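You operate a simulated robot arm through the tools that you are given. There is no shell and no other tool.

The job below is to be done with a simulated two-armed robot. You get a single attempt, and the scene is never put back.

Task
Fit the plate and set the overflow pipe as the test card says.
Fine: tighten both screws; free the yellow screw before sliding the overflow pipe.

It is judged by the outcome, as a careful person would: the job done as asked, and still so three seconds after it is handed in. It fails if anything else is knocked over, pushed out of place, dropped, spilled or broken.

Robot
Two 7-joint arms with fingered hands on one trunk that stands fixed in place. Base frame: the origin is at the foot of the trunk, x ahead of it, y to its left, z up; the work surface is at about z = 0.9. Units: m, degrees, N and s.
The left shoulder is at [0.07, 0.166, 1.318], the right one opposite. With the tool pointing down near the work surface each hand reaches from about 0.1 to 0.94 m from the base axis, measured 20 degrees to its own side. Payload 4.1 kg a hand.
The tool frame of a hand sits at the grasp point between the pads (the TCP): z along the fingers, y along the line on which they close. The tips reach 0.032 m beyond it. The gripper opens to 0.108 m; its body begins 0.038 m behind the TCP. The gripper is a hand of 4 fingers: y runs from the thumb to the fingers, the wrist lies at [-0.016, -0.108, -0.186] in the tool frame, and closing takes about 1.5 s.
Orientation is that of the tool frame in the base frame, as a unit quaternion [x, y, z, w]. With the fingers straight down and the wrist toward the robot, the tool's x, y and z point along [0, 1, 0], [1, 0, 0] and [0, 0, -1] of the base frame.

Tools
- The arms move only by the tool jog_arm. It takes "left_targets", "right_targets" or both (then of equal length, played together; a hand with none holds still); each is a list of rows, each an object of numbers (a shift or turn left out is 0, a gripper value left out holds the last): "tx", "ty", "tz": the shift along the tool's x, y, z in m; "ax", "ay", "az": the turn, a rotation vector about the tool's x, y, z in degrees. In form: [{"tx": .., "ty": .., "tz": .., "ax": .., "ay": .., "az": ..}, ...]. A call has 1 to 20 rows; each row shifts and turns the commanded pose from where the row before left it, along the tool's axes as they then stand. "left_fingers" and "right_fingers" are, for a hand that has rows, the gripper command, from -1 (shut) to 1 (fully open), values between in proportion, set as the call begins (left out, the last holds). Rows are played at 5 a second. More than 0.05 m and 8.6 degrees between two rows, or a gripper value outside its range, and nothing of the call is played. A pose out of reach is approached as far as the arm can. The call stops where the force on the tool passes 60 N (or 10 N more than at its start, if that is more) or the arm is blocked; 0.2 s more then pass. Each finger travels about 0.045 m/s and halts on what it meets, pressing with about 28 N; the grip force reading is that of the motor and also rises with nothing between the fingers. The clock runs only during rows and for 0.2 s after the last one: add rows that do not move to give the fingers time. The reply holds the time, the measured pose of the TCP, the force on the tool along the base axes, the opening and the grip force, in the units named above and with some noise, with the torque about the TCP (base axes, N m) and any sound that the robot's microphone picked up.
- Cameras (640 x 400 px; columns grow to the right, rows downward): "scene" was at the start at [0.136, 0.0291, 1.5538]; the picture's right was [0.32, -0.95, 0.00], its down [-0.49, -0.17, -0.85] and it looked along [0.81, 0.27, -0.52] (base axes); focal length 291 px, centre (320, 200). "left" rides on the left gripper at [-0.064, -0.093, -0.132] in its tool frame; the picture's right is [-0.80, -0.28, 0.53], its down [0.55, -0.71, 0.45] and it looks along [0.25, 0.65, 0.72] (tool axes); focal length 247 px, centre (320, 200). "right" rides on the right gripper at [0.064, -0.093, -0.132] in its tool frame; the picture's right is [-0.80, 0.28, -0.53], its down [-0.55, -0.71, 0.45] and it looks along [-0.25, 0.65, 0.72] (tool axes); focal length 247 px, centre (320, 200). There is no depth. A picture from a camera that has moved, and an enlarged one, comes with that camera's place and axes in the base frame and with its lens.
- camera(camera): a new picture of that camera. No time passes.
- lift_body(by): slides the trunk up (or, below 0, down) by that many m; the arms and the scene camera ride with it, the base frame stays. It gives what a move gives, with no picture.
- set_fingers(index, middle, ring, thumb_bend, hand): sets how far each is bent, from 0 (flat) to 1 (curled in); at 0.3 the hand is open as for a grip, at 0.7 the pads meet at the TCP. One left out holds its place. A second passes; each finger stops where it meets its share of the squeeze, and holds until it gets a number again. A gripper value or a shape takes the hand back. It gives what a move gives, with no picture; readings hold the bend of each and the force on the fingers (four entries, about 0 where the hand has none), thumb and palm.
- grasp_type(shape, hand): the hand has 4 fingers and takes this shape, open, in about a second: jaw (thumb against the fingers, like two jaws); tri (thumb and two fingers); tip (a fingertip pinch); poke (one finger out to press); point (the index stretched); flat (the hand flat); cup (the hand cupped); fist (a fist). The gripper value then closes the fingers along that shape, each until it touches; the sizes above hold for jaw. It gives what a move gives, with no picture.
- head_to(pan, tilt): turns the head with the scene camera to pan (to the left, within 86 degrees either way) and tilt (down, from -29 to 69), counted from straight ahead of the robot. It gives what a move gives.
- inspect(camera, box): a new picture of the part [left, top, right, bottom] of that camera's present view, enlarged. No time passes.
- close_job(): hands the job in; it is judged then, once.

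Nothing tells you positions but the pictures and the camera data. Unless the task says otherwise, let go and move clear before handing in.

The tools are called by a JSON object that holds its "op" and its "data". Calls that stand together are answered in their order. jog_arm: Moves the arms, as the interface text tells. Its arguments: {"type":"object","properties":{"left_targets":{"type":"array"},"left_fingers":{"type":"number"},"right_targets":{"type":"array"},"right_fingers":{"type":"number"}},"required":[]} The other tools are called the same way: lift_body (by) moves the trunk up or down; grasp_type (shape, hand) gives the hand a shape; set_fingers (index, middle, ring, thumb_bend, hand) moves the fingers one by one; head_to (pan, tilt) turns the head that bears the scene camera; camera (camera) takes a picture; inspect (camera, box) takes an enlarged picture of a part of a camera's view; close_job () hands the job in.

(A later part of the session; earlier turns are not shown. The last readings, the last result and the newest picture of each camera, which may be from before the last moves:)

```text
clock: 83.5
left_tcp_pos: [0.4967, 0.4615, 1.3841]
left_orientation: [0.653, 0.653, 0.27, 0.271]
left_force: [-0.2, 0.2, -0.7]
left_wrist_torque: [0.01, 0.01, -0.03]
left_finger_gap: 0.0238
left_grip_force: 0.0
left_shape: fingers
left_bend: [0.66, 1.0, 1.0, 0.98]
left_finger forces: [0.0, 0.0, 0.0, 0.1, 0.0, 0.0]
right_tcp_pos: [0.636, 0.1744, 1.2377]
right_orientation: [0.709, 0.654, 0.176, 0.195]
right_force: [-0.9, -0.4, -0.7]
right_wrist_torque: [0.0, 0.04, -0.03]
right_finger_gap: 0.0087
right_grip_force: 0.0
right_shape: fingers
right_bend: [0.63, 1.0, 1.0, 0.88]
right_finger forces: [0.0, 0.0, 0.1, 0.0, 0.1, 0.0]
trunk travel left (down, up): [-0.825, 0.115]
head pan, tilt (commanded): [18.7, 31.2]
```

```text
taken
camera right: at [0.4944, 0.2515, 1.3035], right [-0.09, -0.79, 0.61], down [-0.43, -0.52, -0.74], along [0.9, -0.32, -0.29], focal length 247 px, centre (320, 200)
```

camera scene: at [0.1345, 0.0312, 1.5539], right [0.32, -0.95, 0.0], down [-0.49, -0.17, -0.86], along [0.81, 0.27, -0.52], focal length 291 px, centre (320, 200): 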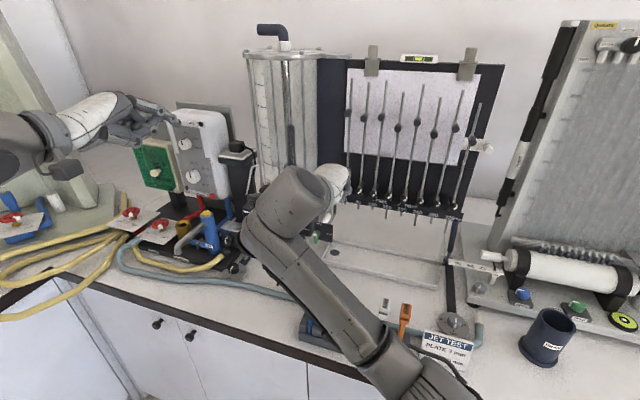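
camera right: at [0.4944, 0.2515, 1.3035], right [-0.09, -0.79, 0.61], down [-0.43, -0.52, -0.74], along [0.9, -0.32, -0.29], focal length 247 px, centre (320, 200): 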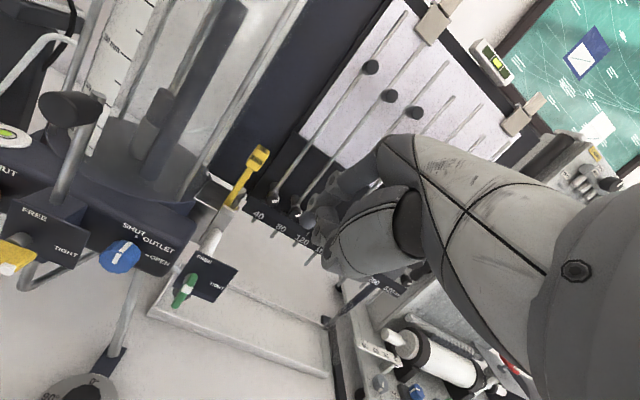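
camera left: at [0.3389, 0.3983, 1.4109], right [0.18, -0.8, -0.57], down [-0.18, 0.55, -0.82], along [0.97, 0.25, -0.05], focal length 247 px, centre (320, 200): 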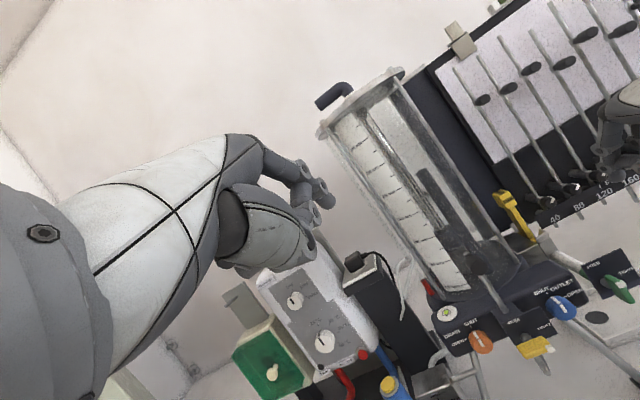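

Nothing was disturbed. I now move the right index toward the green screw from above-left.

{"op": "jog_arm", "data": {"right_targets": [{"tx": 0.0213, "ty": -0.0177, "tz": 0.0123}, {"tx": 0.0213, "ty": -0.0177, "tz": 0.0123}, {"tx": 0.0213, "ty": -0.0177, "tz": 0.0123}]}}

{"op": "camera", "data": {"camera": "right"}}

{"op": "camera", "data": {"camera": "left"}}

{"op": "inspect", "data": {"camera": "scene", "box": [250, 150, 370, 260]}}

```text
clock: 84.5
left_tcp_pos: [0.4987, 0.4594, 1.383]
left_orientation: [0.654, 0.653, 0.27, 0.27]
left_force: [0.0, 0.0, -0.2]
left_wrist_torque: [0.02, 0.01, 0.05]
left_finger_gap: 0.0237
left_grip_force: 0.1
left_shape: fingers
left_bend: [0.66, 1.0, 1.0, 0.98]
left_finger forces: [0.1, 0.0, 0.0, 0.1, 0.1, 0.0]
right_tcp_pos: [0.6532, 0.1912, 1.1769]
right_orientation: [0.725, 0.628, 0.167, 0.228]
right_force: [-0.2, 0.1, -0.6]
right_wrist_torque: [-0.02, 0.04, 0.02]
right_finger_gap: 0.0093
right_grip_force: 0.0
right_shape: fingers
right_bend: [0.63, 1.0, 1.0, 0.88]
right_finger forces: [0.0, 0.0, 0.0, 0.1, 0.0, 0.1]
trunk travel left (down, up): [-0.825, 0.115]
head pan, tilt (commanded): [18.7, 31.2]
stopped in row 3 (right hand): the arm was blocked; the commanded pose is now the measured one
```

```text
taken
camera right: at [0.5166, 0.2808, 1.2336], right [-0.17, -0.75, 0.64], down [-0.44, -0.52, -0.73], along [0.88, -0.4, -0.24], focal length 247 px, centre (320, 200)
```

right: 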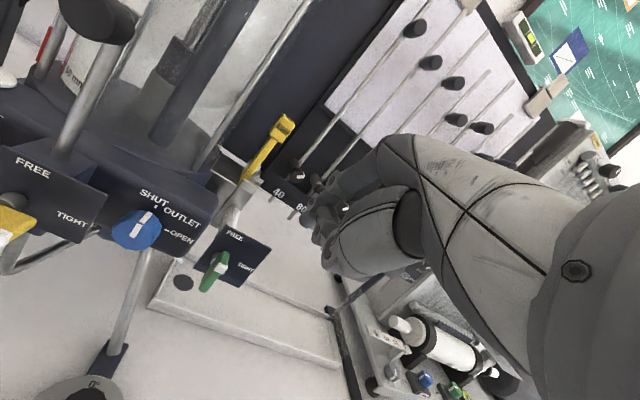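

```text
taken
camera left: at [0.3408, 0.3955, 1.4109], right [0.18, -0.8, -0.58], down [-0.18, 0.55, -0.82], along [0.97, 0.25, -0.05], focal length 247 px, centre (320, 200)
```

left: 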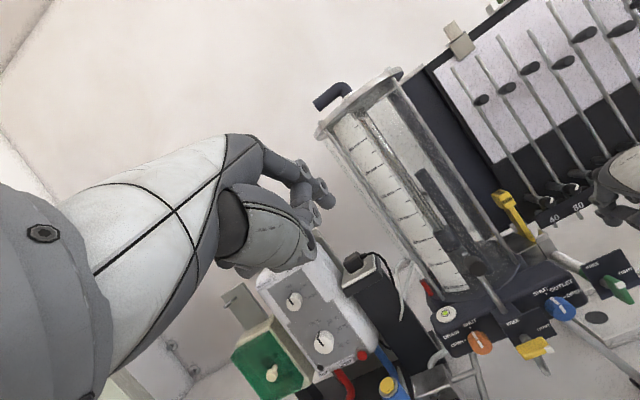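

```text
3.64 times, centred on (310, 205) of scene
camera zoom: at [0.1364, 0.0284, 1.5538], right [0.32, -0.95, 0.0], down [-0.49, -0.17, -0.85], along [0.81, 0.27, -0.52], focal length 1058 px, centre (356, 182)
```

zoom: 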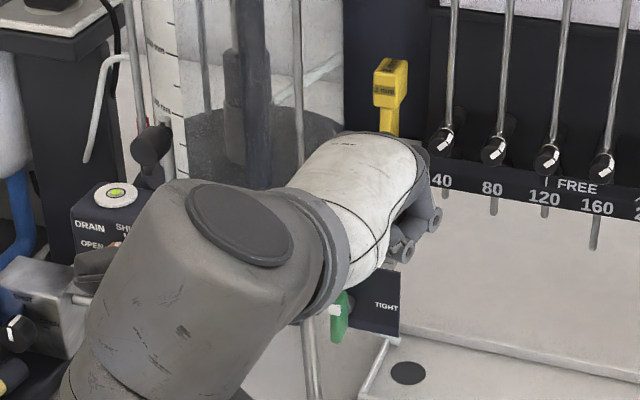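

The right arm was blocked again though the left hand is away. I tilt the head down to see where the right forearm and elbow are.

{"op": "head_to", "data": {"pan": 0, "tilt": 60}}

{"op": "camera", "data": {"camera": "scene"}}

```text
clock: 85.4
left_tcp_pos: [0.4986, 0.4606, 1.3837]
left_orientation: [0.653, 0.654, 0.271, 0.27]
left_force: [-0.6, -0.6, -0.9]
left_wrist_torque: [0.03, -0.03, 0.0]
left_finger_gap: 0.0238
left_grip_force: 0.1
left_shape: fingers
left_bend: [0.66, 1.0, 1.0, 0.98]
left_finger forces: [0.0, 0.0, 0.0, 0.0, 0.0, 0.1]
right_tcp_pos: [0.6531, 0.1919, 1.1776]
right_orientation: [0.725, 0.629, 0.166, 0.228]
right_force: [0.5, -0.1, 0.6]
right_wrist_torque: [0.0, 0.01, 0.02]
right_finger_gap: 0.0094
right_grip_force: 0.1
right_shape: fingers
right_bend: [0.63, 1.0, 1.0, 0.88]
right_finger forces: [0.0, 0.0, 0.0, 0.0, 0.0, 0.0]
trunk travel left (down, up): [-0.825, 0.115]
head pan, tilt (commanded): [0.0, 60.0]
```

```text
taken
camera scene: at [0.1174, 0.0007, 1.5137], right [0.0, -1.0, 0.0], down [-0.87, 0.0, -0.5], along [0.5, 0.0, -0.87], focal length 291 px, centre (320, 200)
```

scene: 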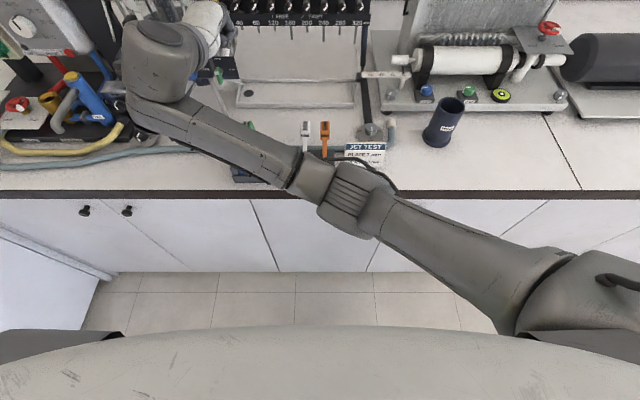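

The forearm is clear of everything; it seems a joint limit stops the right hand in this posture. I retreat, roll the hand back to the earlier posture (which reached the slot easily), and will push the green blade with the index pad from its left side.

{"op": "jog_arm", "data": {"right_targets": [{"tx": -0.0389, "ty": 0.01335, "tz": -0.0191}, {"tx": -0.0389, "ty": 0.01335, "tz": -0.0191}, {"tx": -0.0389, "ty": 0.01335, "tz": -0.0191}, {"tx": -0.0389, "ty": 0.01335, "tz": -0.0191}]}}

{"op": "jog_arm", "data": {"right_targets": [{"az": -8}, {"az": -8}, {"az": -8}, {"az": -8}, {"az": -8}, {"az": -8}, {"az": -8}, {"az": -8}, {"az": -8}, {"az": -8}, {"az": -8}, {"az": -2}]}}

{"op": "head_to", "data": {"pan": 18.7, "tilt": 31.2}}

{"op": "camera", "data": {"camera": "scene"}}

{"op": "camera", "data": {"camera": "right"}}

```text
clock: 86.6
left_tcp_pos: [0.4987, 0.4616, 1.3827]
left_orientation: [0.654, 0.653, 0.27, 0.272]
left_force: [-0.2, 0.1, 0.3]
left_wrist_torque: [0.05, 0.0, -0.01]
left_finger_gap: 0.0237
left_grip_force: 0.0
left_shape: fingers
left_bend: [0.66, 1.0, 1.0, 0.98]
left_finger forces: [0.0, 0.0, 0.1, 0.1, 0.0, 0.0]
right_tcp_pos: [0.6537, 0.0033, 1.2694]
right_orientation: [0.734, 0.608, 0.144, 0.265]
right_force: [-0.4, -0.6, 0.5]
right_wrist_torque: [-0.01, 0.0, 0.0]
right_finger_gap: 0.0096
right_grip_force: 0.1
right_shape: fingers
right_bend: [0.63, 1.0, 1.0, 0.89]
right_finger forces: [0.0, 0.0, 0.0, 0.1, 0.0, 0.1]
trunk travel left (down, up): [-0.825, 0.115]
head pan, tilt (commanded): [0.0, 60.0]
stopped in row 4 (right hand): the arm was blocked; the commanded pose is now the measured one
```

```text
clock: 89.2
left_tcp_pos: [0.4979, 0.4601, 1.3839]
left_orientation: [0.654, 0.653, 0.27, 0.271]
left_force: [-0.6, -0.3, -0.2]
left_wrist_torque: [0.0, -0.02, -0.01]
left_finger_gap: 0.0239
left_grip_force: 0.0
left_shape: fingers
left_bend: [0.66, 1.0, 1.0, 0.98]
left_finger forces: [0.1, 0.0, 0.0, 0.0, 0.0, 0.0]
right_tcp_pos: [0.6526, 0.0045, 1.2698]
right_orientation: [0.088, 0.95, -0.084, 0.287]
right_force: [0.2, -0.1, -0.4]
right_wrist_torque: [-0.03, -0.04, -0.02]
right_finger_gap: 0.0095
right_grip_force: 0.1
right_shape: fingers
right_bend: [0.63, 1.0, 1.0, 0.89]
right_finger forces: [0.0, 0.0, 0.0, 0.0, 0.1, 0.0]
trunk travel left (down, up): [-0.825, 0.115]
head pan, tilt (commanded): [0.0, 60.0]
```

```text
clock: 90.2
left_tcp_pos: [0.4991, 0.4606, 1.3846]
left_orientation: [0.653, 0.654, 0.271, 0.271]
left_force: [-0.2, 0.3, -1.4]
left_wrist_torque: [-0.01, 0.0, -0.01]
left_finger_gap: 0.0237
left_grip_force: 0.0
left_shape: fingers
left_bend: [0.66, 1.0, 1.0, 0.98]
left_finger forces: [0.0, 0.0, 0.1, 0.0, 0.0, 0.0]
right_tcp_pos: [0.6528, 0.0025, 1.2699]
right_orientation: [0.088, 0.95, -0.084, 0.288]
right_force: [-0.2, -0.4, 0.2]
right_wrist_torque: [0.01, 0.02, 0.01]
right_finger_gap: 0.0096
right_grip_force: 0.1
right_shape: fingers
right_bend: [0.63, 1.0, 1.0, 0.89]
right_finger forces: [0.1, 0.0, 0.1, 0.1, 0.1, 0.1]
trunk travel left (down, up): [-0.825, 0.115]
head pan, tilt (commanded): [18.7, 31.2]
```

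```text
taken
camera scene: at [0.136, 0.029, 1.5538], right [0.32, -0.95, 0.0], down [-0.49, -0.17, -0.85], along [0.81, 0.27, -0.52], focal length 291 px, centre (320, 200)
```

scene: 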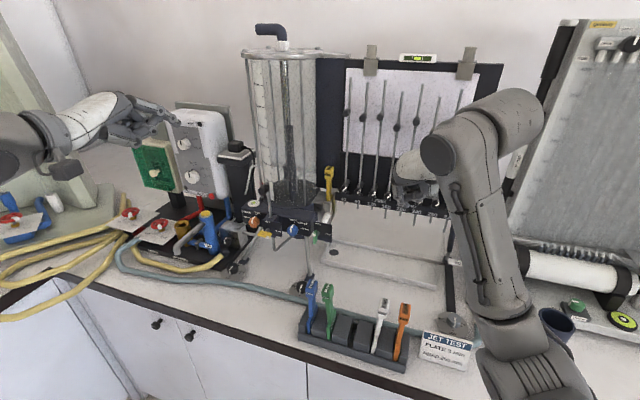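

```text
taken
camera right: at [0.5096, -0.0512, 1.3504], right [0.43, 0.29, 0.85], down [0.54, -0.84, 0.02], along [0.73, 0.45, -0.52], focal length 247 px, centre (320, 200)
```

right: 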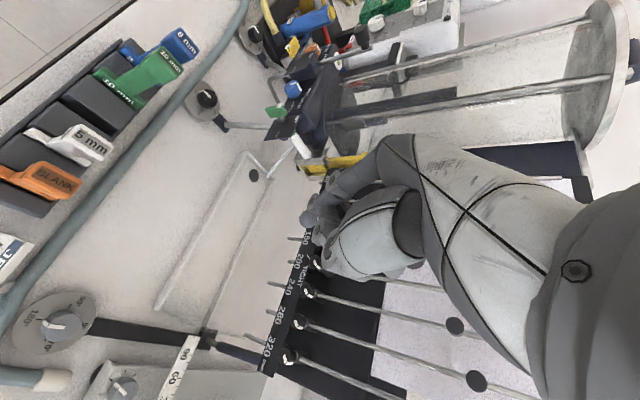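

I zoom in around the right elbow to check it isn't touching the cup or the card.

{"op": "inspect", "data": {"camera": "scene", "box": [410, 280, 620, 400]}}

{"op": "head_to", "data": {"pan": -5, "tilt": 55}}

{"op": "camera", "data": {"camera": "scene"}}

```text
3.05 times, centred on (515, 340) of scene
camera zoom: at [0.136, 0.029, 1.5538], right [0.32, -0.95, 0.0], down [-0.49, -0.17, -0.85], along [0.81, 0.27, -0.52], focal length 887 px, centre (-274, -227)
```

zoom: 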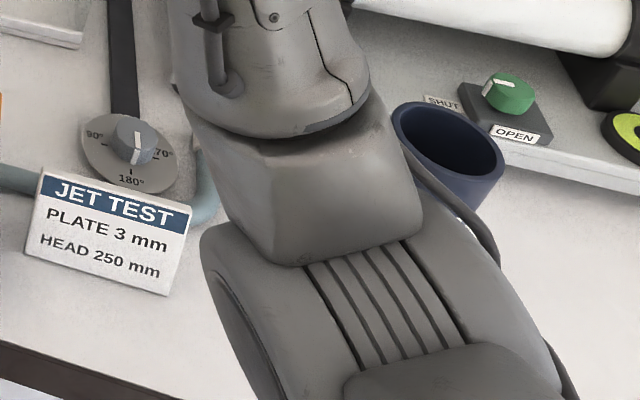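

```text
clock: 91.0
left_tcp_pos: [0.4974, 0.4595, 1.3829]
left_orientation: [0.654, 0.653, 0.27, 0.271]
left_force: [-1.1, -0.6, -0.3]
left_wrist_torque: [0.01, -0.01, -0.02]
left_finger_gap: 0.0237
left_grip_force: 0.0
left_shape: fingers
left_bend: [0.66, 1.0, 1.0, 0.98]
left_finger forces: [0.0, 0.0, 0.1, 0.0, 0.0, 0.1]
right_tcp_pos: [0.6533, 0.0036, 1.2702]
right_orientation: [0.088, 0.95, -0.084, 0.288]
right_force: [0.1, -0.6, 0.3]
right_wrist_torque: [0.02, 0.02, 0.02]
right_finger_gap: 0.0094
right_grip_force: 0.0
right_shape: fingers
right_bend: [0.63, 1.0, 1.0, 0.89]
right_finger forces: [0.0, 0.0, 0.0, 0.0, 0.1, 0.0]
trunk travel left (down, up): [-0.825, 0.115]
head pan, tilt (commanded): [-5.0, 55.0]
```

```text
taken
camera scene: at [0.1226, -0.0058, 1.5198], right [-0.09, -1.0, 0.0], down [-0.82, 0.07, -0.57], along [0.57, -0.05, -0.82], focal length 291 px, centre (320, 200)
```

scene: 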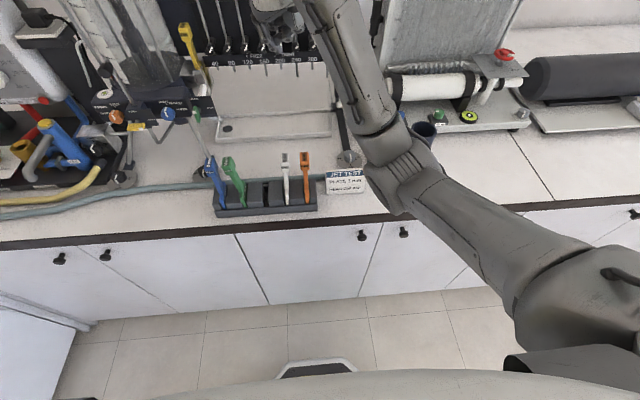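

The cup and card are untouched. I straighten the right hand's orientation and bring the index toward the green screw from the right-hand posture.

{"op": "head_to", "data": {"pan": 18.7, "tilt": 31.2}}

{"op": "jog_arm", "data": {"right_targets": [{"ax": -6.1, "ay": -1.55, "az": -3.25}, {"ax": -6.1, "ay": -1.55, "az": -3.25}, {"tx": 0.0078, "ty": 0.0406, "tz": 0.0217}, {"tx": 0.0078, "ty": 0.0406, "tz": 0.0217}, {"tx": 0.0078, "ty": 0.0406, "tz": 0.0217}]}}

{"op": "camera", "data": {"camera": "right"}}

{"op": "camera", "data": {"camera": "scene"}}

```text
clock: 91.9
left_tcp_pos: [0.4991, 0.4599, 1.3833]
left_orientation: [0.653, 0.653, 0.271, 0.271]
left_force: [0.8, 0.5, -0.3]
left_wrist_torque: [-0.02, -0.03, 0.0]
left_finger_gap: 0.0239
left_grip_force: 0.0
left_shape: fingers
left_bend: [0.66, 1.0, 1.0, 0.98]
left_finger forces: [0.0, 0.0, 0.0, 0.0, 0.1, 0.0]
right_tcp_pos: [0.6522, 0.0035, 1.2691]
right_orientation: [0.088, 0.95, -0.084, 0.288]
right_force: [-0.4, 0.6, 0.1]
right_wrist_torque: [0.0, -0.01, 0.01]
right_finger_gap: 0.0095
right_grip_force: 0.0
right_shape: fingers
right_bend: [0.63, 1.0, 1.0, 0.89]
right_finger forces: [0.0, 0.0, 0.1, 0.0, 0.0, 0.0]
trunk travel left (down, up): [-0.825, 0.115]
head pan, tilt (commanded): [18.7, 31.2]
```

```text
clock: 93.1
left_tcp_pos: [0.4997, 0.4607, 1.3835]
left_orientation: [0.653, 0.654, 0.27, 0.271]
left_force: [0.0, 0.4, -0.1]
left_wrist_torque: [-0.03, 0.0, 0.01]
left_finger_gap: 0.0238
left_grip_force: 0.0
left_shape: fingers
left_bend: [0.66, 1.0, 1.0, 0.98]
left_finger forces: [0.0, 0.0, 0.0, 0.0, 0.1, 0.1]
right_tcp_pos: [0.6729, 0.1259, 1.2046]
right_orientation: [0.002, 0.949, -0.001, 0.315]
right_force: [0.0, 0.3, -0.4]
right_wrist_torque: [-0.03, -0.01, -0.01]
right_finger_gap: 0.0096
right_grip_force: 0.0
right_shape: fingers
right_bend: [0.63, 1.0, 1.0, 0.89]
right_finger forces: [0.1, 0.0, 0.0, 0.0, 0.0, 0.0]
trunk travel left (down, up): [-0.825, 0.115]
head pan, tilt (commanded): [18.7, 31.2]
```

```text
taken
camera right: at [0.5422, 0.0335, 1.2696], right [0.32, 0.28, 0.9], down [0.71, -0.71, -0.03], along [0.63, 0.65, -0.43], focal length 247 px, centre (320, 200)
```

right: 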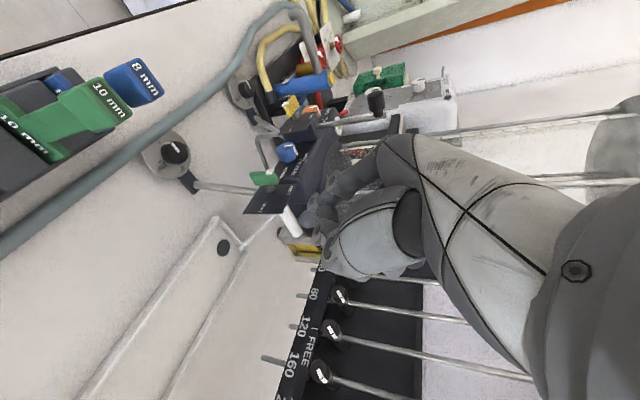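

```text
taken
camera scene: at [0.1364, 0.0299, 1.5538], right [0.32, -0.95, 0.0], down [-0.49, -0.17, -0.85], along [0.81, 0.27, -0.52], focal length 291 px, centre (320, 200)
```

scene: 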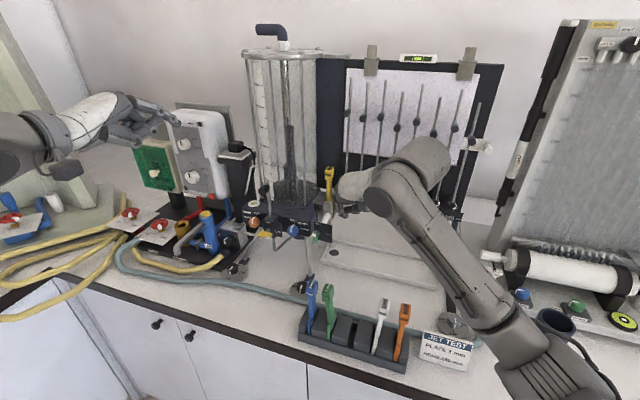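

{"op": "inspect", "data": {"camera": "scene", "box": [270, 150, 390, 260]}}

{"op": "inspect", "data": {"camera": "right", "box": [220, 130, 400, 270]}}

{"op": "inspect", "data": {"camera": "left", "box": [480, 180, 640, 320]}}

```text
3.64 times, centred on (330, 205) of scene
camera zoom: at [0.1364, 0.0299, 1.5538], right [0.32, -0.95, 0.0], down [-0.49, -0.17, -0.85], along [0.81, 0.27, -0.52], focal length 1058 px, centre (284, 182)
```

zoom: 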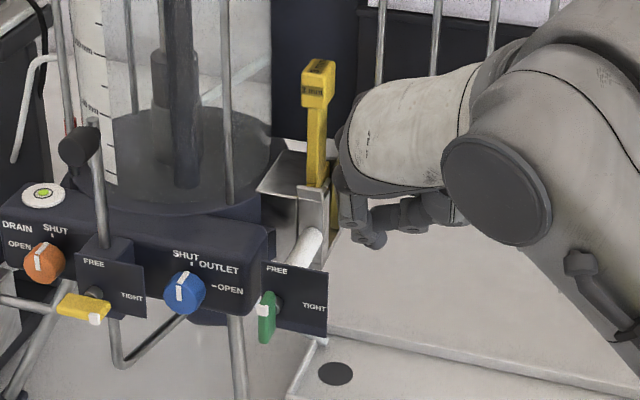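

```text
2.86 times, centred on (310, 200) of right
camera zoom: at [0.5422, 0.0335, 1.2696], right [0.32, 0.28, 0.9], down [0.71, -0.71, -0.03], along [0.63, 0.65, -0.43], focal length 706 px, centre (349, 200)
```

zoom: 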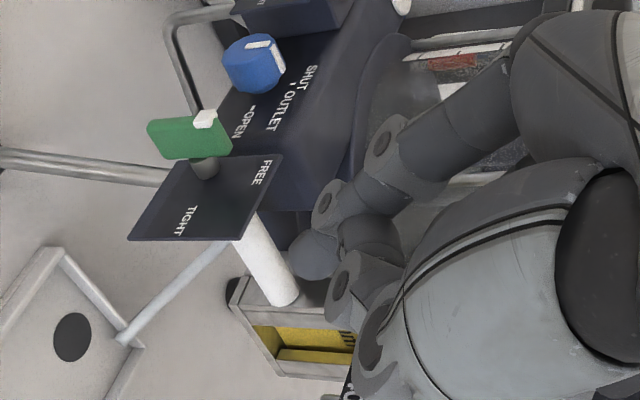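

```text
2.86 times, centred on (560, 250) of left
camera zoom: at [0.3409, 0.3968, 1.4106], right [0.18, -0.8, -0.58], down [-0.18, 0.55, -0.82], along [0.97, 0.25, -0.05], focal length 706 px, centre (-366, 57)
```

zoom: 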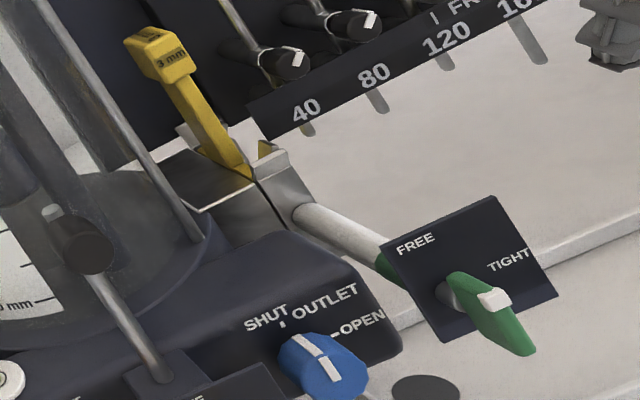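

{"op": "inspect", "data": {"camera": "scene", "box": [320, 190, 370, 230]}}

{"op": "inspect", "data": {"camera": "right", "box": [270, 170, 350, 240]}}

```text
10.00 times, centred on (345, 210) of scene
camera zoom: at [0.1364, 0.0299, 1.5538], right [0.32, -0.95, 0.0], down [-0.49, -0.17, -0.85], along [0.81, 0.27, -0.52], focal length 2909 px, centre (70, 100)
```

zoom: 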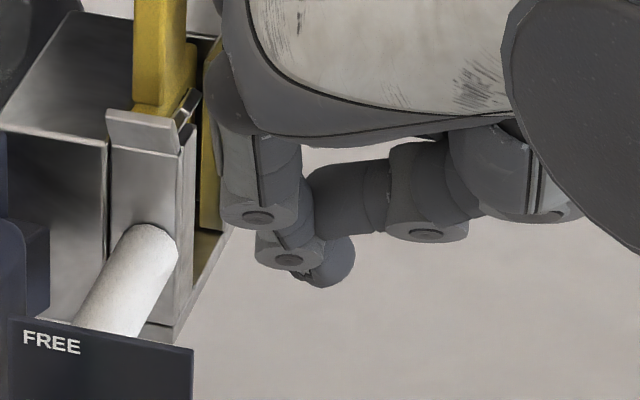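

```text
5.71 times, centred on (310, 205) of right
camera zoom: at [0.5422, 0.0335, 1.2696], right [0.32, 0.28, 0.9], down [0.71, -0.71, -0.03], along [0.63, 0.65, -0.43], focal length 1411 px, centre (377, 171)
```

zoom: 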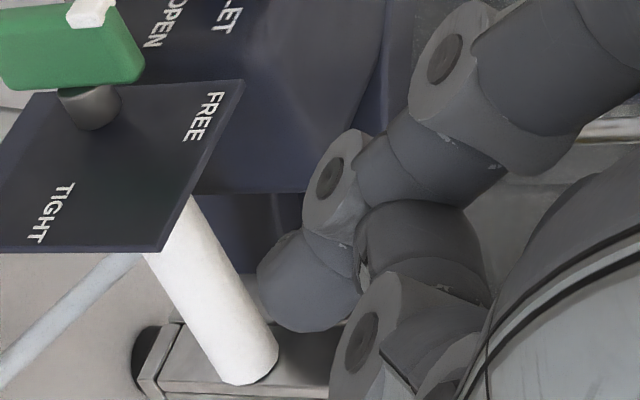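

The index is too curled against the thumb in this configuration. I switch the right hand to the poke shape (two straight fingers) and bring it just left of the green blade, a little above it.

{"op": "grasp_type", "data": {"hand": "right", "shape": "poke"}}

{"op": "jog_arm", "data": {"right_targets": [{"tx": 0.009, "ty": 0.041, "tz": 0.012}, {"tx": 0.009, "ty": 0.041, "tz": 0.012}, {"tx": 0.009, "ty": 0.041, "tz": 0.012}]}}

{"op": "inspect", "data": {"camera": "scene", "box": [290, 180, 370, 250]}}

{"op": "camera", "data": {"camera": "right"}}

{"op": "inspect", "data": {"camera": "left", "box": [520, 200, 640, 320]}}

```text
clock: 94.0
left_tcp_pos: [0.4984, 0.4601, 1.3829]
left_orientation: [0.653, 0.653, 0.27, 0.271]
left_force: [-0.5, -0.4, -0.3]
left_wrist_torque: [-0.02, -0.02, 0.03]
left_finger_gap: 0.0238
left_grip_force: 0.2
left_shape: fingers
left_bend: [0.66, 1.0, 1.0, 0.98]
left_finger forces: [0.0, 0.0, 0.0, 0.1, 0.0, 0.0]
right_tcp_pos: [0.6725, 0.1249, 1.2048]
right_orientation: [0.001, 0.949, 0.0, 0.316]
right_force: [0.2, -0.5, 0.8]
right_wrist_torque: [0.01, -0.05, -0.01]
right_finger_gap: 0.0
right_grip_force: 0.0
right_shape: poke
right_bend: [0.7, 0.7, 0.99, 1.0]
right_finger forces: [0.1, 0.1, 0.0, 0.0, 0.1, 0.0]
trunk travel left (down, up): [-0.825, 0.115]
head pan, tilt (commanded): [18.7, 31.2]
```

```text
clock: 94.8
left_tcp_pos: [0.498, 0.4625, 1.3824]
left_orientation: [0.653, 0.654, 0.27, 0.271]
left_force: [0.0, 0.1, -0.3]
left_wrist_torque: [-0.01, -0.01, 0.0]
left_finger_gap: 0.0238
left_grip_force: 0.1
left_shape: fingers
left_bend: [0.66, 1.0, 1.0, 0.98]
left_finger forces: [0.0, 0.1, 0.0, 0.0, 0.0, 0.0]
right_tcp_pos: [0.6756, 0.2489, 1.1589]
right_orientation: [0.002, 0.949, -0.001, 0.316]
right_force: [-0.2, 0.7, -0.2]
right_wrist_torque: [0.06, 0.0, -0.02]
right_finger_gap: 0.0
right_grip_force: 0.0
right_shape: poke
right_bend: [0.7, 0.7, 0.99, 1.0]
right_finger forces: [0.1, 0.0, 0.0, 0.0, 0.1, 0.0]
trunk travel left (down, up): [-0.825, 0.115]
head pan, tilt (commanded): [18.7, 31.2]
```

```text
5.71 times, centred on (330, 215) of scene
camera zoom: at [0.1358, 0.0308, 1.5538], right [0.32, -0.95, 0.0], down [-0.49, -0.17, -0.86], along [0.81, 0.27, -0.52], focal length 1662 px, centre (263, 114)
```

zoom: 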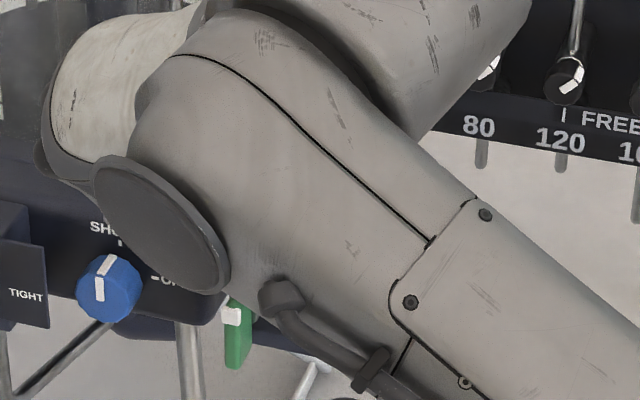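

```text
taken
camera right: at [0.5439, 0.1581, 1.2232], right [0.32, 0.28, 0.9], down [0.71, -0.71, -0.03], along [0.63, 0.65, -0.43], focal length 247 px, centre (320, 200)
```

right: 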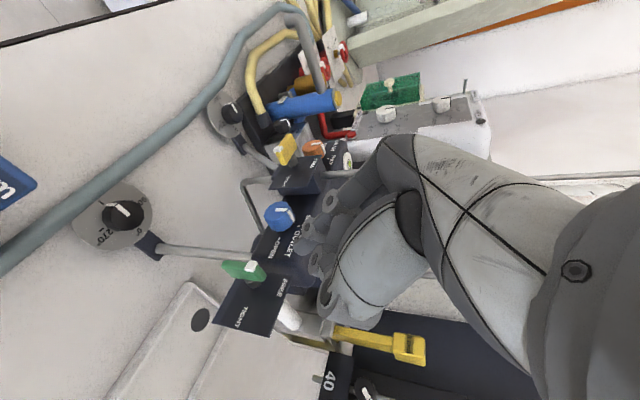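

```text
3.33 times, centred on (580, 260) of left
camera zoom: at [0.3404, 0.3976, 1.4105], right [0.18, -0.8, -0.58], down [-0.18, 0.55, -0.82], along [0.97, 0.25, -0.05], focal length 823 px, centre (-547, 0)
```

zoom: 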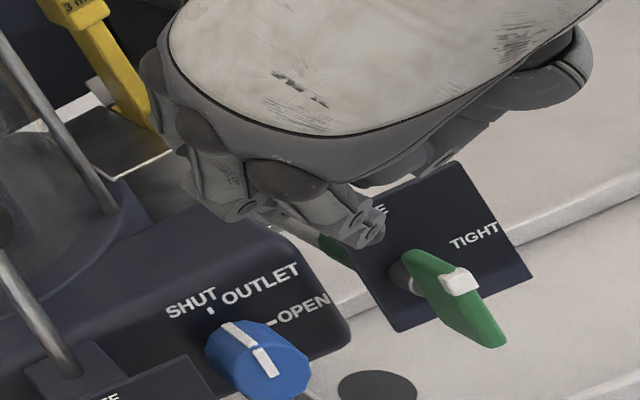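

{"op": "inspect", "data": {"camera": "right", "box": [210, 180, 350, 320]}}

{"op": "inspect", "data": {"camera": "left", "box": [560, 230, 620, 290]}}

```text
2.86 times, centred on (280, 250) of right
camera zoom: at [0.5439, 0.1581, 1.2232], right [0.32, 0.28, 0.9], down [0.71, -0.71, -0.03], along [0.63, 0.65, -0.43], focal length 706 px, centre (434, 57)
```

zoom: 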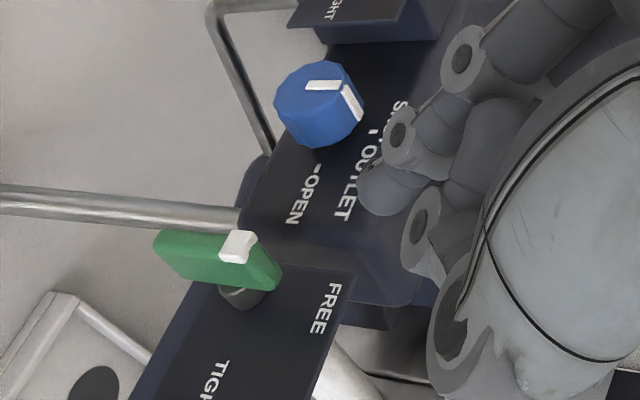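

```text
6.67 times, centred on (590, 260) of left
camera zoom: at [0.3404, 0.3976, 1.4105], right [0.18, -0.8, -0.58], down [-0.18, 0.55, -0.82], along [0.97, 0.25, -0.05], focal length 1646 px, centre (-1480, -200)
```

zoom: 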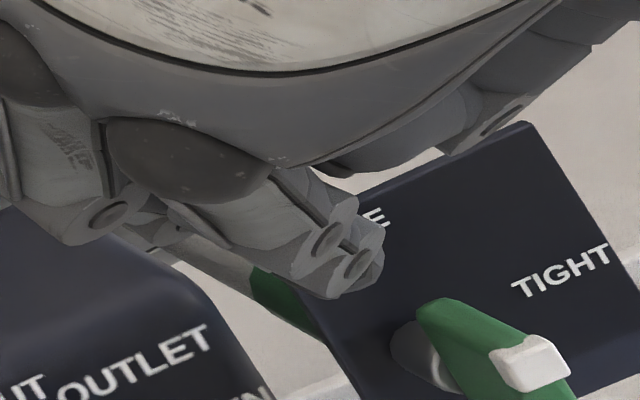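

The index tip is about (0.684, 0.2496, 1.1255), just left of the blade. I lower it beside the blade's upper end, keeping a small gap.

{"op": "jog_arm", "data": {"right_targets": [{"tx": 0.0049, "ty": 0.003, "tz": 0.0088}, {"tx": 0.0049, "tz": 0.0088}, {"tx": 0.0049, "tz": 0.0088}]}}

{"op": "inspect", "data": {"camera": "right", "box": [210, 180, 350, 320]}}

{"op": "inspect", "data": {"camera": "left", "box": [550, 230, 640, 310]}}

```text
clock: 95.6
left_tcp_pos: [0.4985, 0.4596, 1.3827]
left_orientation: [0.653, 0.654, 0.27, 0.27]
left_force: [0.0, -0.5, -1.0]
left_wrist_torque: [-0.01, 0.04, -0.01]
left_finger_gap: 0.0236
left_grip_force: 0.2
left_shape: fingers
left_bend: [0.66, 1.0, 1.0, 0.98]
left_finger forces: [0.0, 0.0, 0.0, 0.0, 0.0, 0.0]
right_tcp_pos: [0.6791, 0.251, 1.1287]
right_orientation: [0.001, 0.949, 0.0, 0.315]
right_force: [-0.1, 0.8, 1.0]
right_wrist_torque: [0.02, 0.0, 0.0]
right_finger_gap: 0.0
right_grip_force: 0.1
right_shape: poke
right_bend: [0.7, 0.7, 0.99, 1.0]
right_finger forces: [0.1, 0.0, 0.0, 0.1, 0.0, 0.1]
trunk travel left (down, up): [-0.825, 0.115]
head pan, tilt (commanded): [18.7, 31.2]
```

```text
2.86 times, centred on (280, 250) of right
camera zoom: at [0.5477, 0.1588, 1.1938], right [0.32, 0.28, 0.9], down [0.71, -0.71, -0.03], along [0.63, 0.65, -0.43], focal length 706 px, centre (434, 57)
```

zoom: 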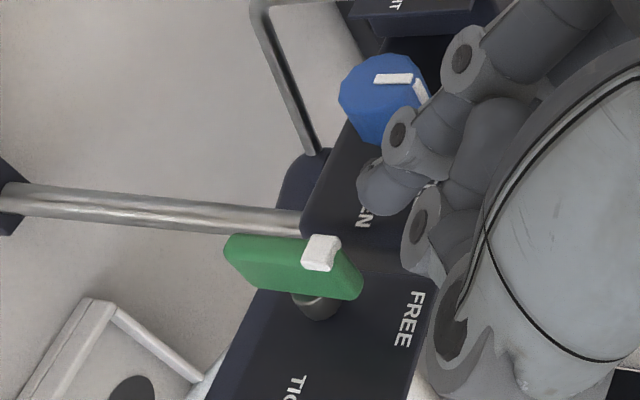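

```text
5.00 times, centred on (595, 270) of left
camera zoom: at [0.3405, 0.3959, 1.4111], right [0.18, -0.8, -0.58], down [-0.18, 0.55, -0.82], along [0.97, 0.25, -0.05], focal length 1235 px, centre (-1055, -150)
```

zoom: 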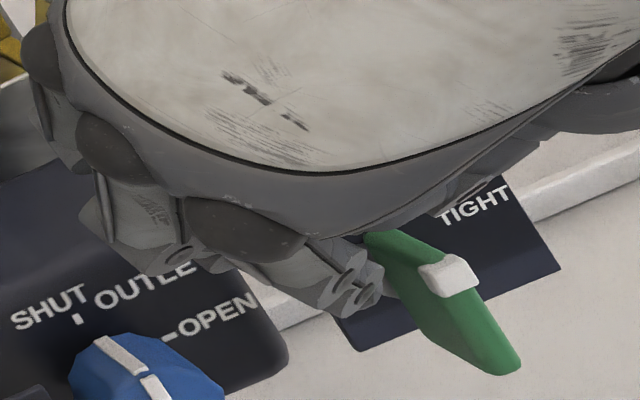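

The finger is 5 mm left of the blade's upper end. I lower 4 mm more and push to the right to start turning it clockwise.

{"op": "jog_arm", "data": {"right_targets": [{"tx": 0.0024, "tz": 0.0032}, {"ty": -0.006}, {"ty": -0.005}, {"tx": 0.0006, "ty": -0.005, "tz": 0.0008}]}}

{"op": "inspect", "data": {"camera": "right", "box": [210, 180, 350, 320]}}

{"op": "inspect", "data": {"camera": "left", "box": [550, 230, 640, 310]}}

```text
clock: 96.6
left_tcp_pos: [0.4971, 0.461, 1.3828]
left_orientation: [0.654, 0.653, 0.27, 0.271]
left_force: [0.7, 0.4, -0.2]
left_wrist_torque: [0.0, -0.04, 0.01]
left_finger_gap: 0.0237
left_grip_force: 0.0
left_shape: fingers
left_bend: [0.66, 1.0, 1.0, 0.98]
left_finger forces: [0.0, 0.1, 0.0, 0.1, 0.0, 0.0]
right_tcp_pos: [0.677, 0.2362, 1.1244]
right_orientation: [0.0, 0.949, -0.001, 0.317]
right_force: [0.4, 1.2, 1.3]
right_wrist_torque: [0.01, 0.0, 0.02]
right_finger_gap: 0.0001
right_grip_force: 0.1
right_shape: poke
right_bend: [0.7, 0.7, 0.99, 1.0]
right_finger forces: [2.1, 0.0, 0.1, 0.0, 0.0, 0.1]
trunk travel left (down, up): [-0.825, 0.115]
head pan, tilt (commanded): [18.7, 31.2]
```

```text
2.86 times, centred on (280, 250) of right
camera zoom: at [0.5469, 0.1432, 1.1899], right [0.32, 0.28, 0.9], down [0.71, -0.71, -0.03], along [0.63, 0.65, -0.43], focal length 706 px, centre (434, 57)
```

zoom: 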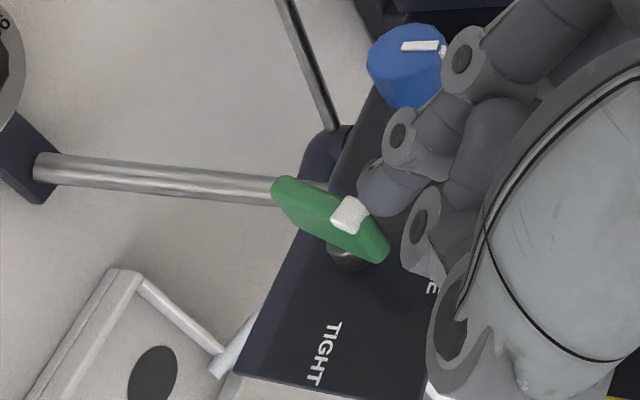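

```text
5.00 times, centred on (595, 270) of left
camera zoom: at [0.34, 0.3971, 1.4109], right [0.18, -0.8, -0.58], down [-0.18, 0.55, -0.82], along [0.97, 0.25, -0.05], focal length 1235 px, centre (-1055, -150)
```

zoom: 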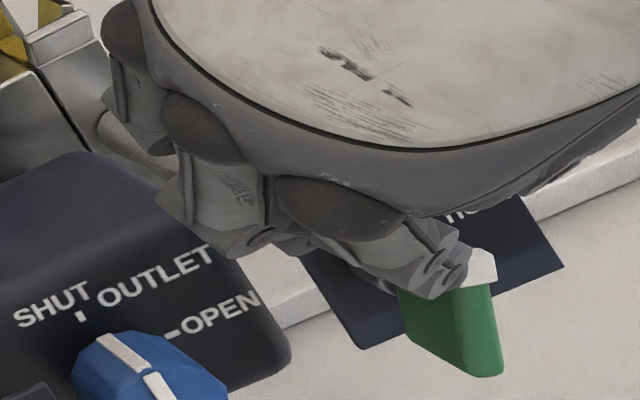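

The green blade is turning with about 2 N. I continue right and then down.

{"op": "jog_arm", "data": {"right_targets": [{"tx": 0.0006, "ty": -0.005, "tz": 0.0008}, {"tx": 0.0012, "ty": -0.005, "tz": 0.0016}, {"tx": 0.0012, "ty": -0.004, "tz": 0.0016}]}}

{"op": "inspect", "data": {"camera": "right", "box": [210, 180, 350, 320]}}

{"op": "inspect", "data": {"camera": "left", "box": [550, 230, 640, 310]}}

```text
clock: 97.4
left_tcp_pos: [0.497, 0.4604, 1.3843]
left_orientation: [0.653, 0.654, 0.27, 0.27]
left_force: [-0.9, 0.3, -0.2]
left_wrist_torque: [0.01, -0.02, 0.02]
left_finger_gap: 0.0238
left_grip_force: 0.0
left_shape: fingers
left_bend: [0.66, 1.0, 1.0, 0.98]
left_finger forces: [0.0, 0.0, 0.0, 0.0, 0.1, 0.0]
right_tcp_pos: [0.6758, 0.2217, 1.119]
right_orientation: [0.002, 0.949, 0.0, 0.316]
right_force: [-2.0, 1.9, 2.6]
right_wrist_torque: [0.08, 0.1, 0.02]
right_finger_gap: 0.0001
right_grip_force: 0.0
right_shape: poke
right_bend: [0.7, 0.7, 0.99, 1.0]
right_finger forces: [5.0, 0.1, 0.0, 0.1, 0.0, 0.0]
trunk travel left (down, up): [-0.825, 0.115]
head pan, tilt (commanded): [18.7, 31.2]
```

```text
2.86 times, centred on (280, 250) of right
camera zoom: at [0.5454, 0.1292, 1.1845], right [0.32, 0.28, 0.9], down [0.71, -0.71, -0.03], along [0.63, 0.65, -0.43], focal length 706 px, centre (434, 57)
```

zoom: 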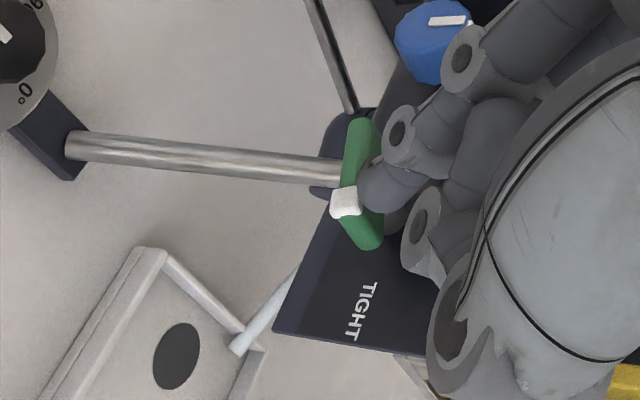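

```text
5.00 times, centred on (595, 270) of left
camera zoom: at [0.3393, 0.3964, 1.4112], right [0.18, -0.8, -0.58], down [-0.18, 0.55, -0.82], along [0.97, 0.25, -0.05], focal length 1235 px, centre (-1055, -150)
```

zoom: 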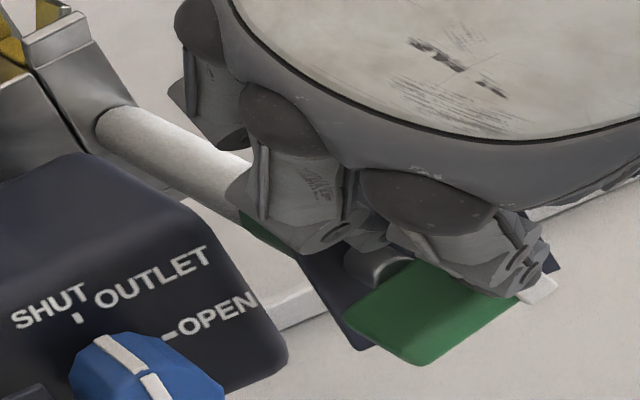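

About 70° done. I press down on the right end to finish the turn.

{"op": "jog_arm", "data": {"right_targets": [{"tx": 0.0015, "ty": -0.003, "tz": 0.002}, {"tx": 0.0018, "ty": -0.002, "tz": 0.0024}, {"tx": 0.0018, "ty": -0.001, "tz": 0.0024}]}}

{"op": "inspect", "data": {"camera": "right", "box": [210, 180, 350, 320]}}

{"op": "inspect", "data": {"camera": "left", "box": [550, 230, 640, 310]}}

```text
clock: 98.2
left_tcp_pos: [0.494, 0.4589, 1.3855]
left_orientation: [0.653, 0.653, 0.271, 0.272]
left_force: [-0.4, 0.2, 0.3]
left_wrist_torque: [-0.02, 0.03, 0.0]
left_finger_gap: 0.0238
left_grip_force: 0.1
left_shape: fingers
left_bend: [0.66, 1.0, 1.0, 0.98]
left_finger forces: [0.1, 0.1, 0.0, 0.0, 0.0, 0.0]
right_tcp_pos: [0.6733, 0.2158, 1.1145]
right_orientation: [0.0, 0.948, 0.001, 0.319]
right_force: [-9.2, 2.1, 23.4]
right_wrist_torque: [0.24, 0.06, 0.09]
right_finger_gap: 0.0002
right_grip_force: 0.1
right_shape: poke
right_bend: [0.7, 0.7, 0.99, 1.0]
right_finger forces: [26.2, 0.0, 0.0, 0.1, 0.1, 0.1]
trunk travel left (down, up): [-0.825, 0.115]
head pan, tilt (commanded): [18.7, 31.2]
```

```text
2.86 times, centred on (280, 250) of right
camera zoom: at [0.5422, 0.1232, 1.1791], right [0.31, 0.28, 0.91], down [0.71, -0.71, -0.03], along [0.63, 0.65, -0.42], focal length 706 px, centre (434, 57)
```

zoom: 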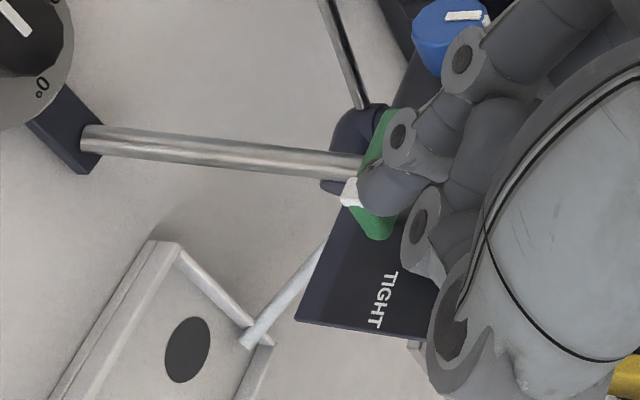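

```text
5.00 times, centred on (595, 270) of left
camera zoom: at [0.3352, 0.3955, 1.4128], right [0.18, -0.8, -0.58], down [-0.18, 0.55, -0.82], along [0.97, 0.25, -0.05], focal length 1235 px, centre (-1055, -150)
```

zoom: 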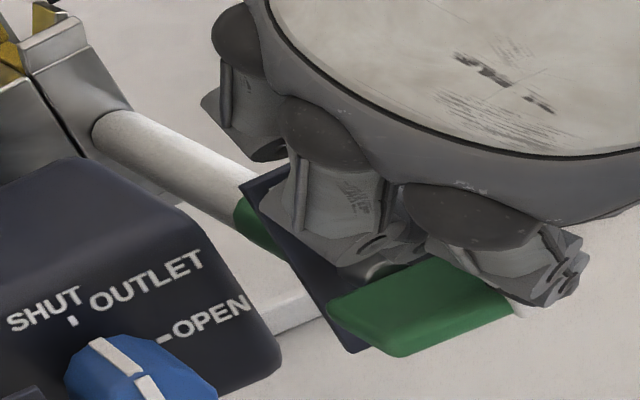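

The force rose to 26 N, so it is likely at its stop. I lift the fingers off and inspect the blade.

{"op": "jog_arm", "data": {"right_targets": [{"tx": -0.006, "tz": -0.008}, {"tx": -0.006, "tz": -0.008}, {"tx": -0.009, "tz": -0.012}, {"tx": -0.009, "tz": -0.012}, {"ty": -0.02, "tx": -0.009, "tz": -0.012}]}}

{"op": "inspect", "data": {"camera": "right", "box": [170, 180, 330, 320]}}

{"op": "inspect", "data": {"camera": "left", "box": [540, 220, 640, 320]}}

{"op": "inspect", "data": {"camera": "scene", "box": [290, 180, 370, 250]}}

```text
clock: 99.4
left_tcp_pos: [0.498, 0.4588, 1.3861]
left_orientation: [0.653, 0.653, 0.272, 0.27]
left_force: [-0.6, 0.1, 0.3]
left_wrist_torque: [0.0, 0.0, 0.01]
left_finger_gap: 0.0237
left_grip_force: 0.1
left_shape: fingers
left_bend: [0.66, 1.0, 1.0, 0.98]
left_finger forces: [0.1, 0.0, 0.1, 0.1, 0.1, 0.1]
right_tcp_pos: [0.6754, 0.1918, 1.1755]
right_orientation: [0.001, 0.949, 0.0, 0.316]
right_force: [0.4, -0.2, -0.2]
right_wrist_torque: [0.02, 0.0, 0.0]
right_finger_gap: 0.0
right_grip_force: 0.2
right_shape: poke
right_bend: [0.7, 0.7, 0.99, 1.0]
right_finger forces: [0.1, 0.0, 0.1, 0.0, 0.0, 0.0]
trunk travel left (down, up): [-0.825, 0.115]
head pan, tilt (commanded): [18.7, 31.2]
```

```text
2.86 times, centred on (250, 250) of right
camera zoom: at [0.5458, 0.0996, 1.2413], right [0.32, 0.28, 0.9], down [0.71, -0.71, -0.03], along [0.63, 0.65, -0.43], focal length 706 px, centre (520, 57)
```

zoom: 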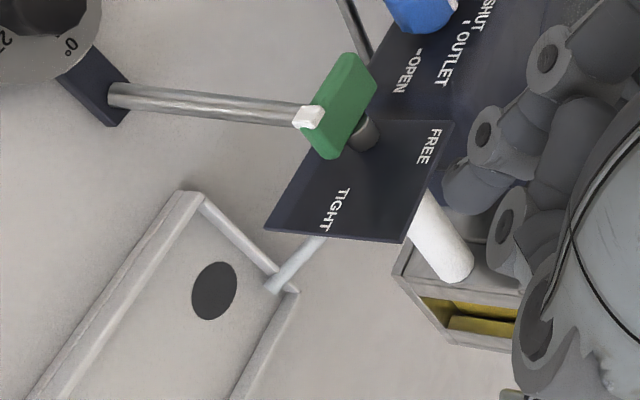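

```text
4.00 times, centred on (590, 270) of left
camera zoom: at [0.3401, 0.3945, 1.4115], right [0.18, -0.8, -0.58], down [-0.18, 0.55, -0.81], along [0.97, 0.25, -0.05], focal length 988 px, centre (-760, -80)
```

zoom: 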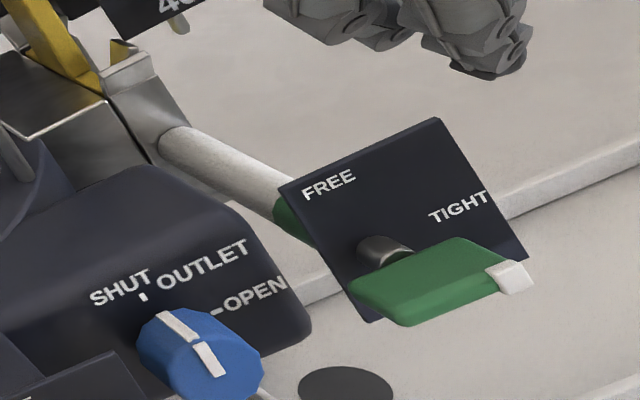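

```text
5.71 times, centred on (330, 215) of scene
camera zoom: at [0.1358, 0.0272, 1.5539], right [0.32, -0.95, 0.0], down [-0.49, -0.17, -0.86], along [0.81, 0.27, -0.52], focal length 1662 px, centre (263, 114)
```

zoom: 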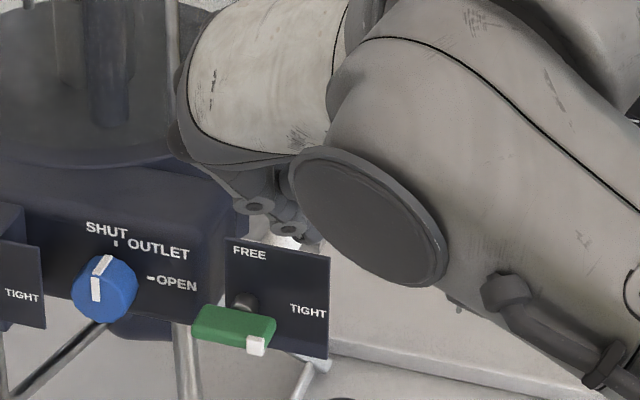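

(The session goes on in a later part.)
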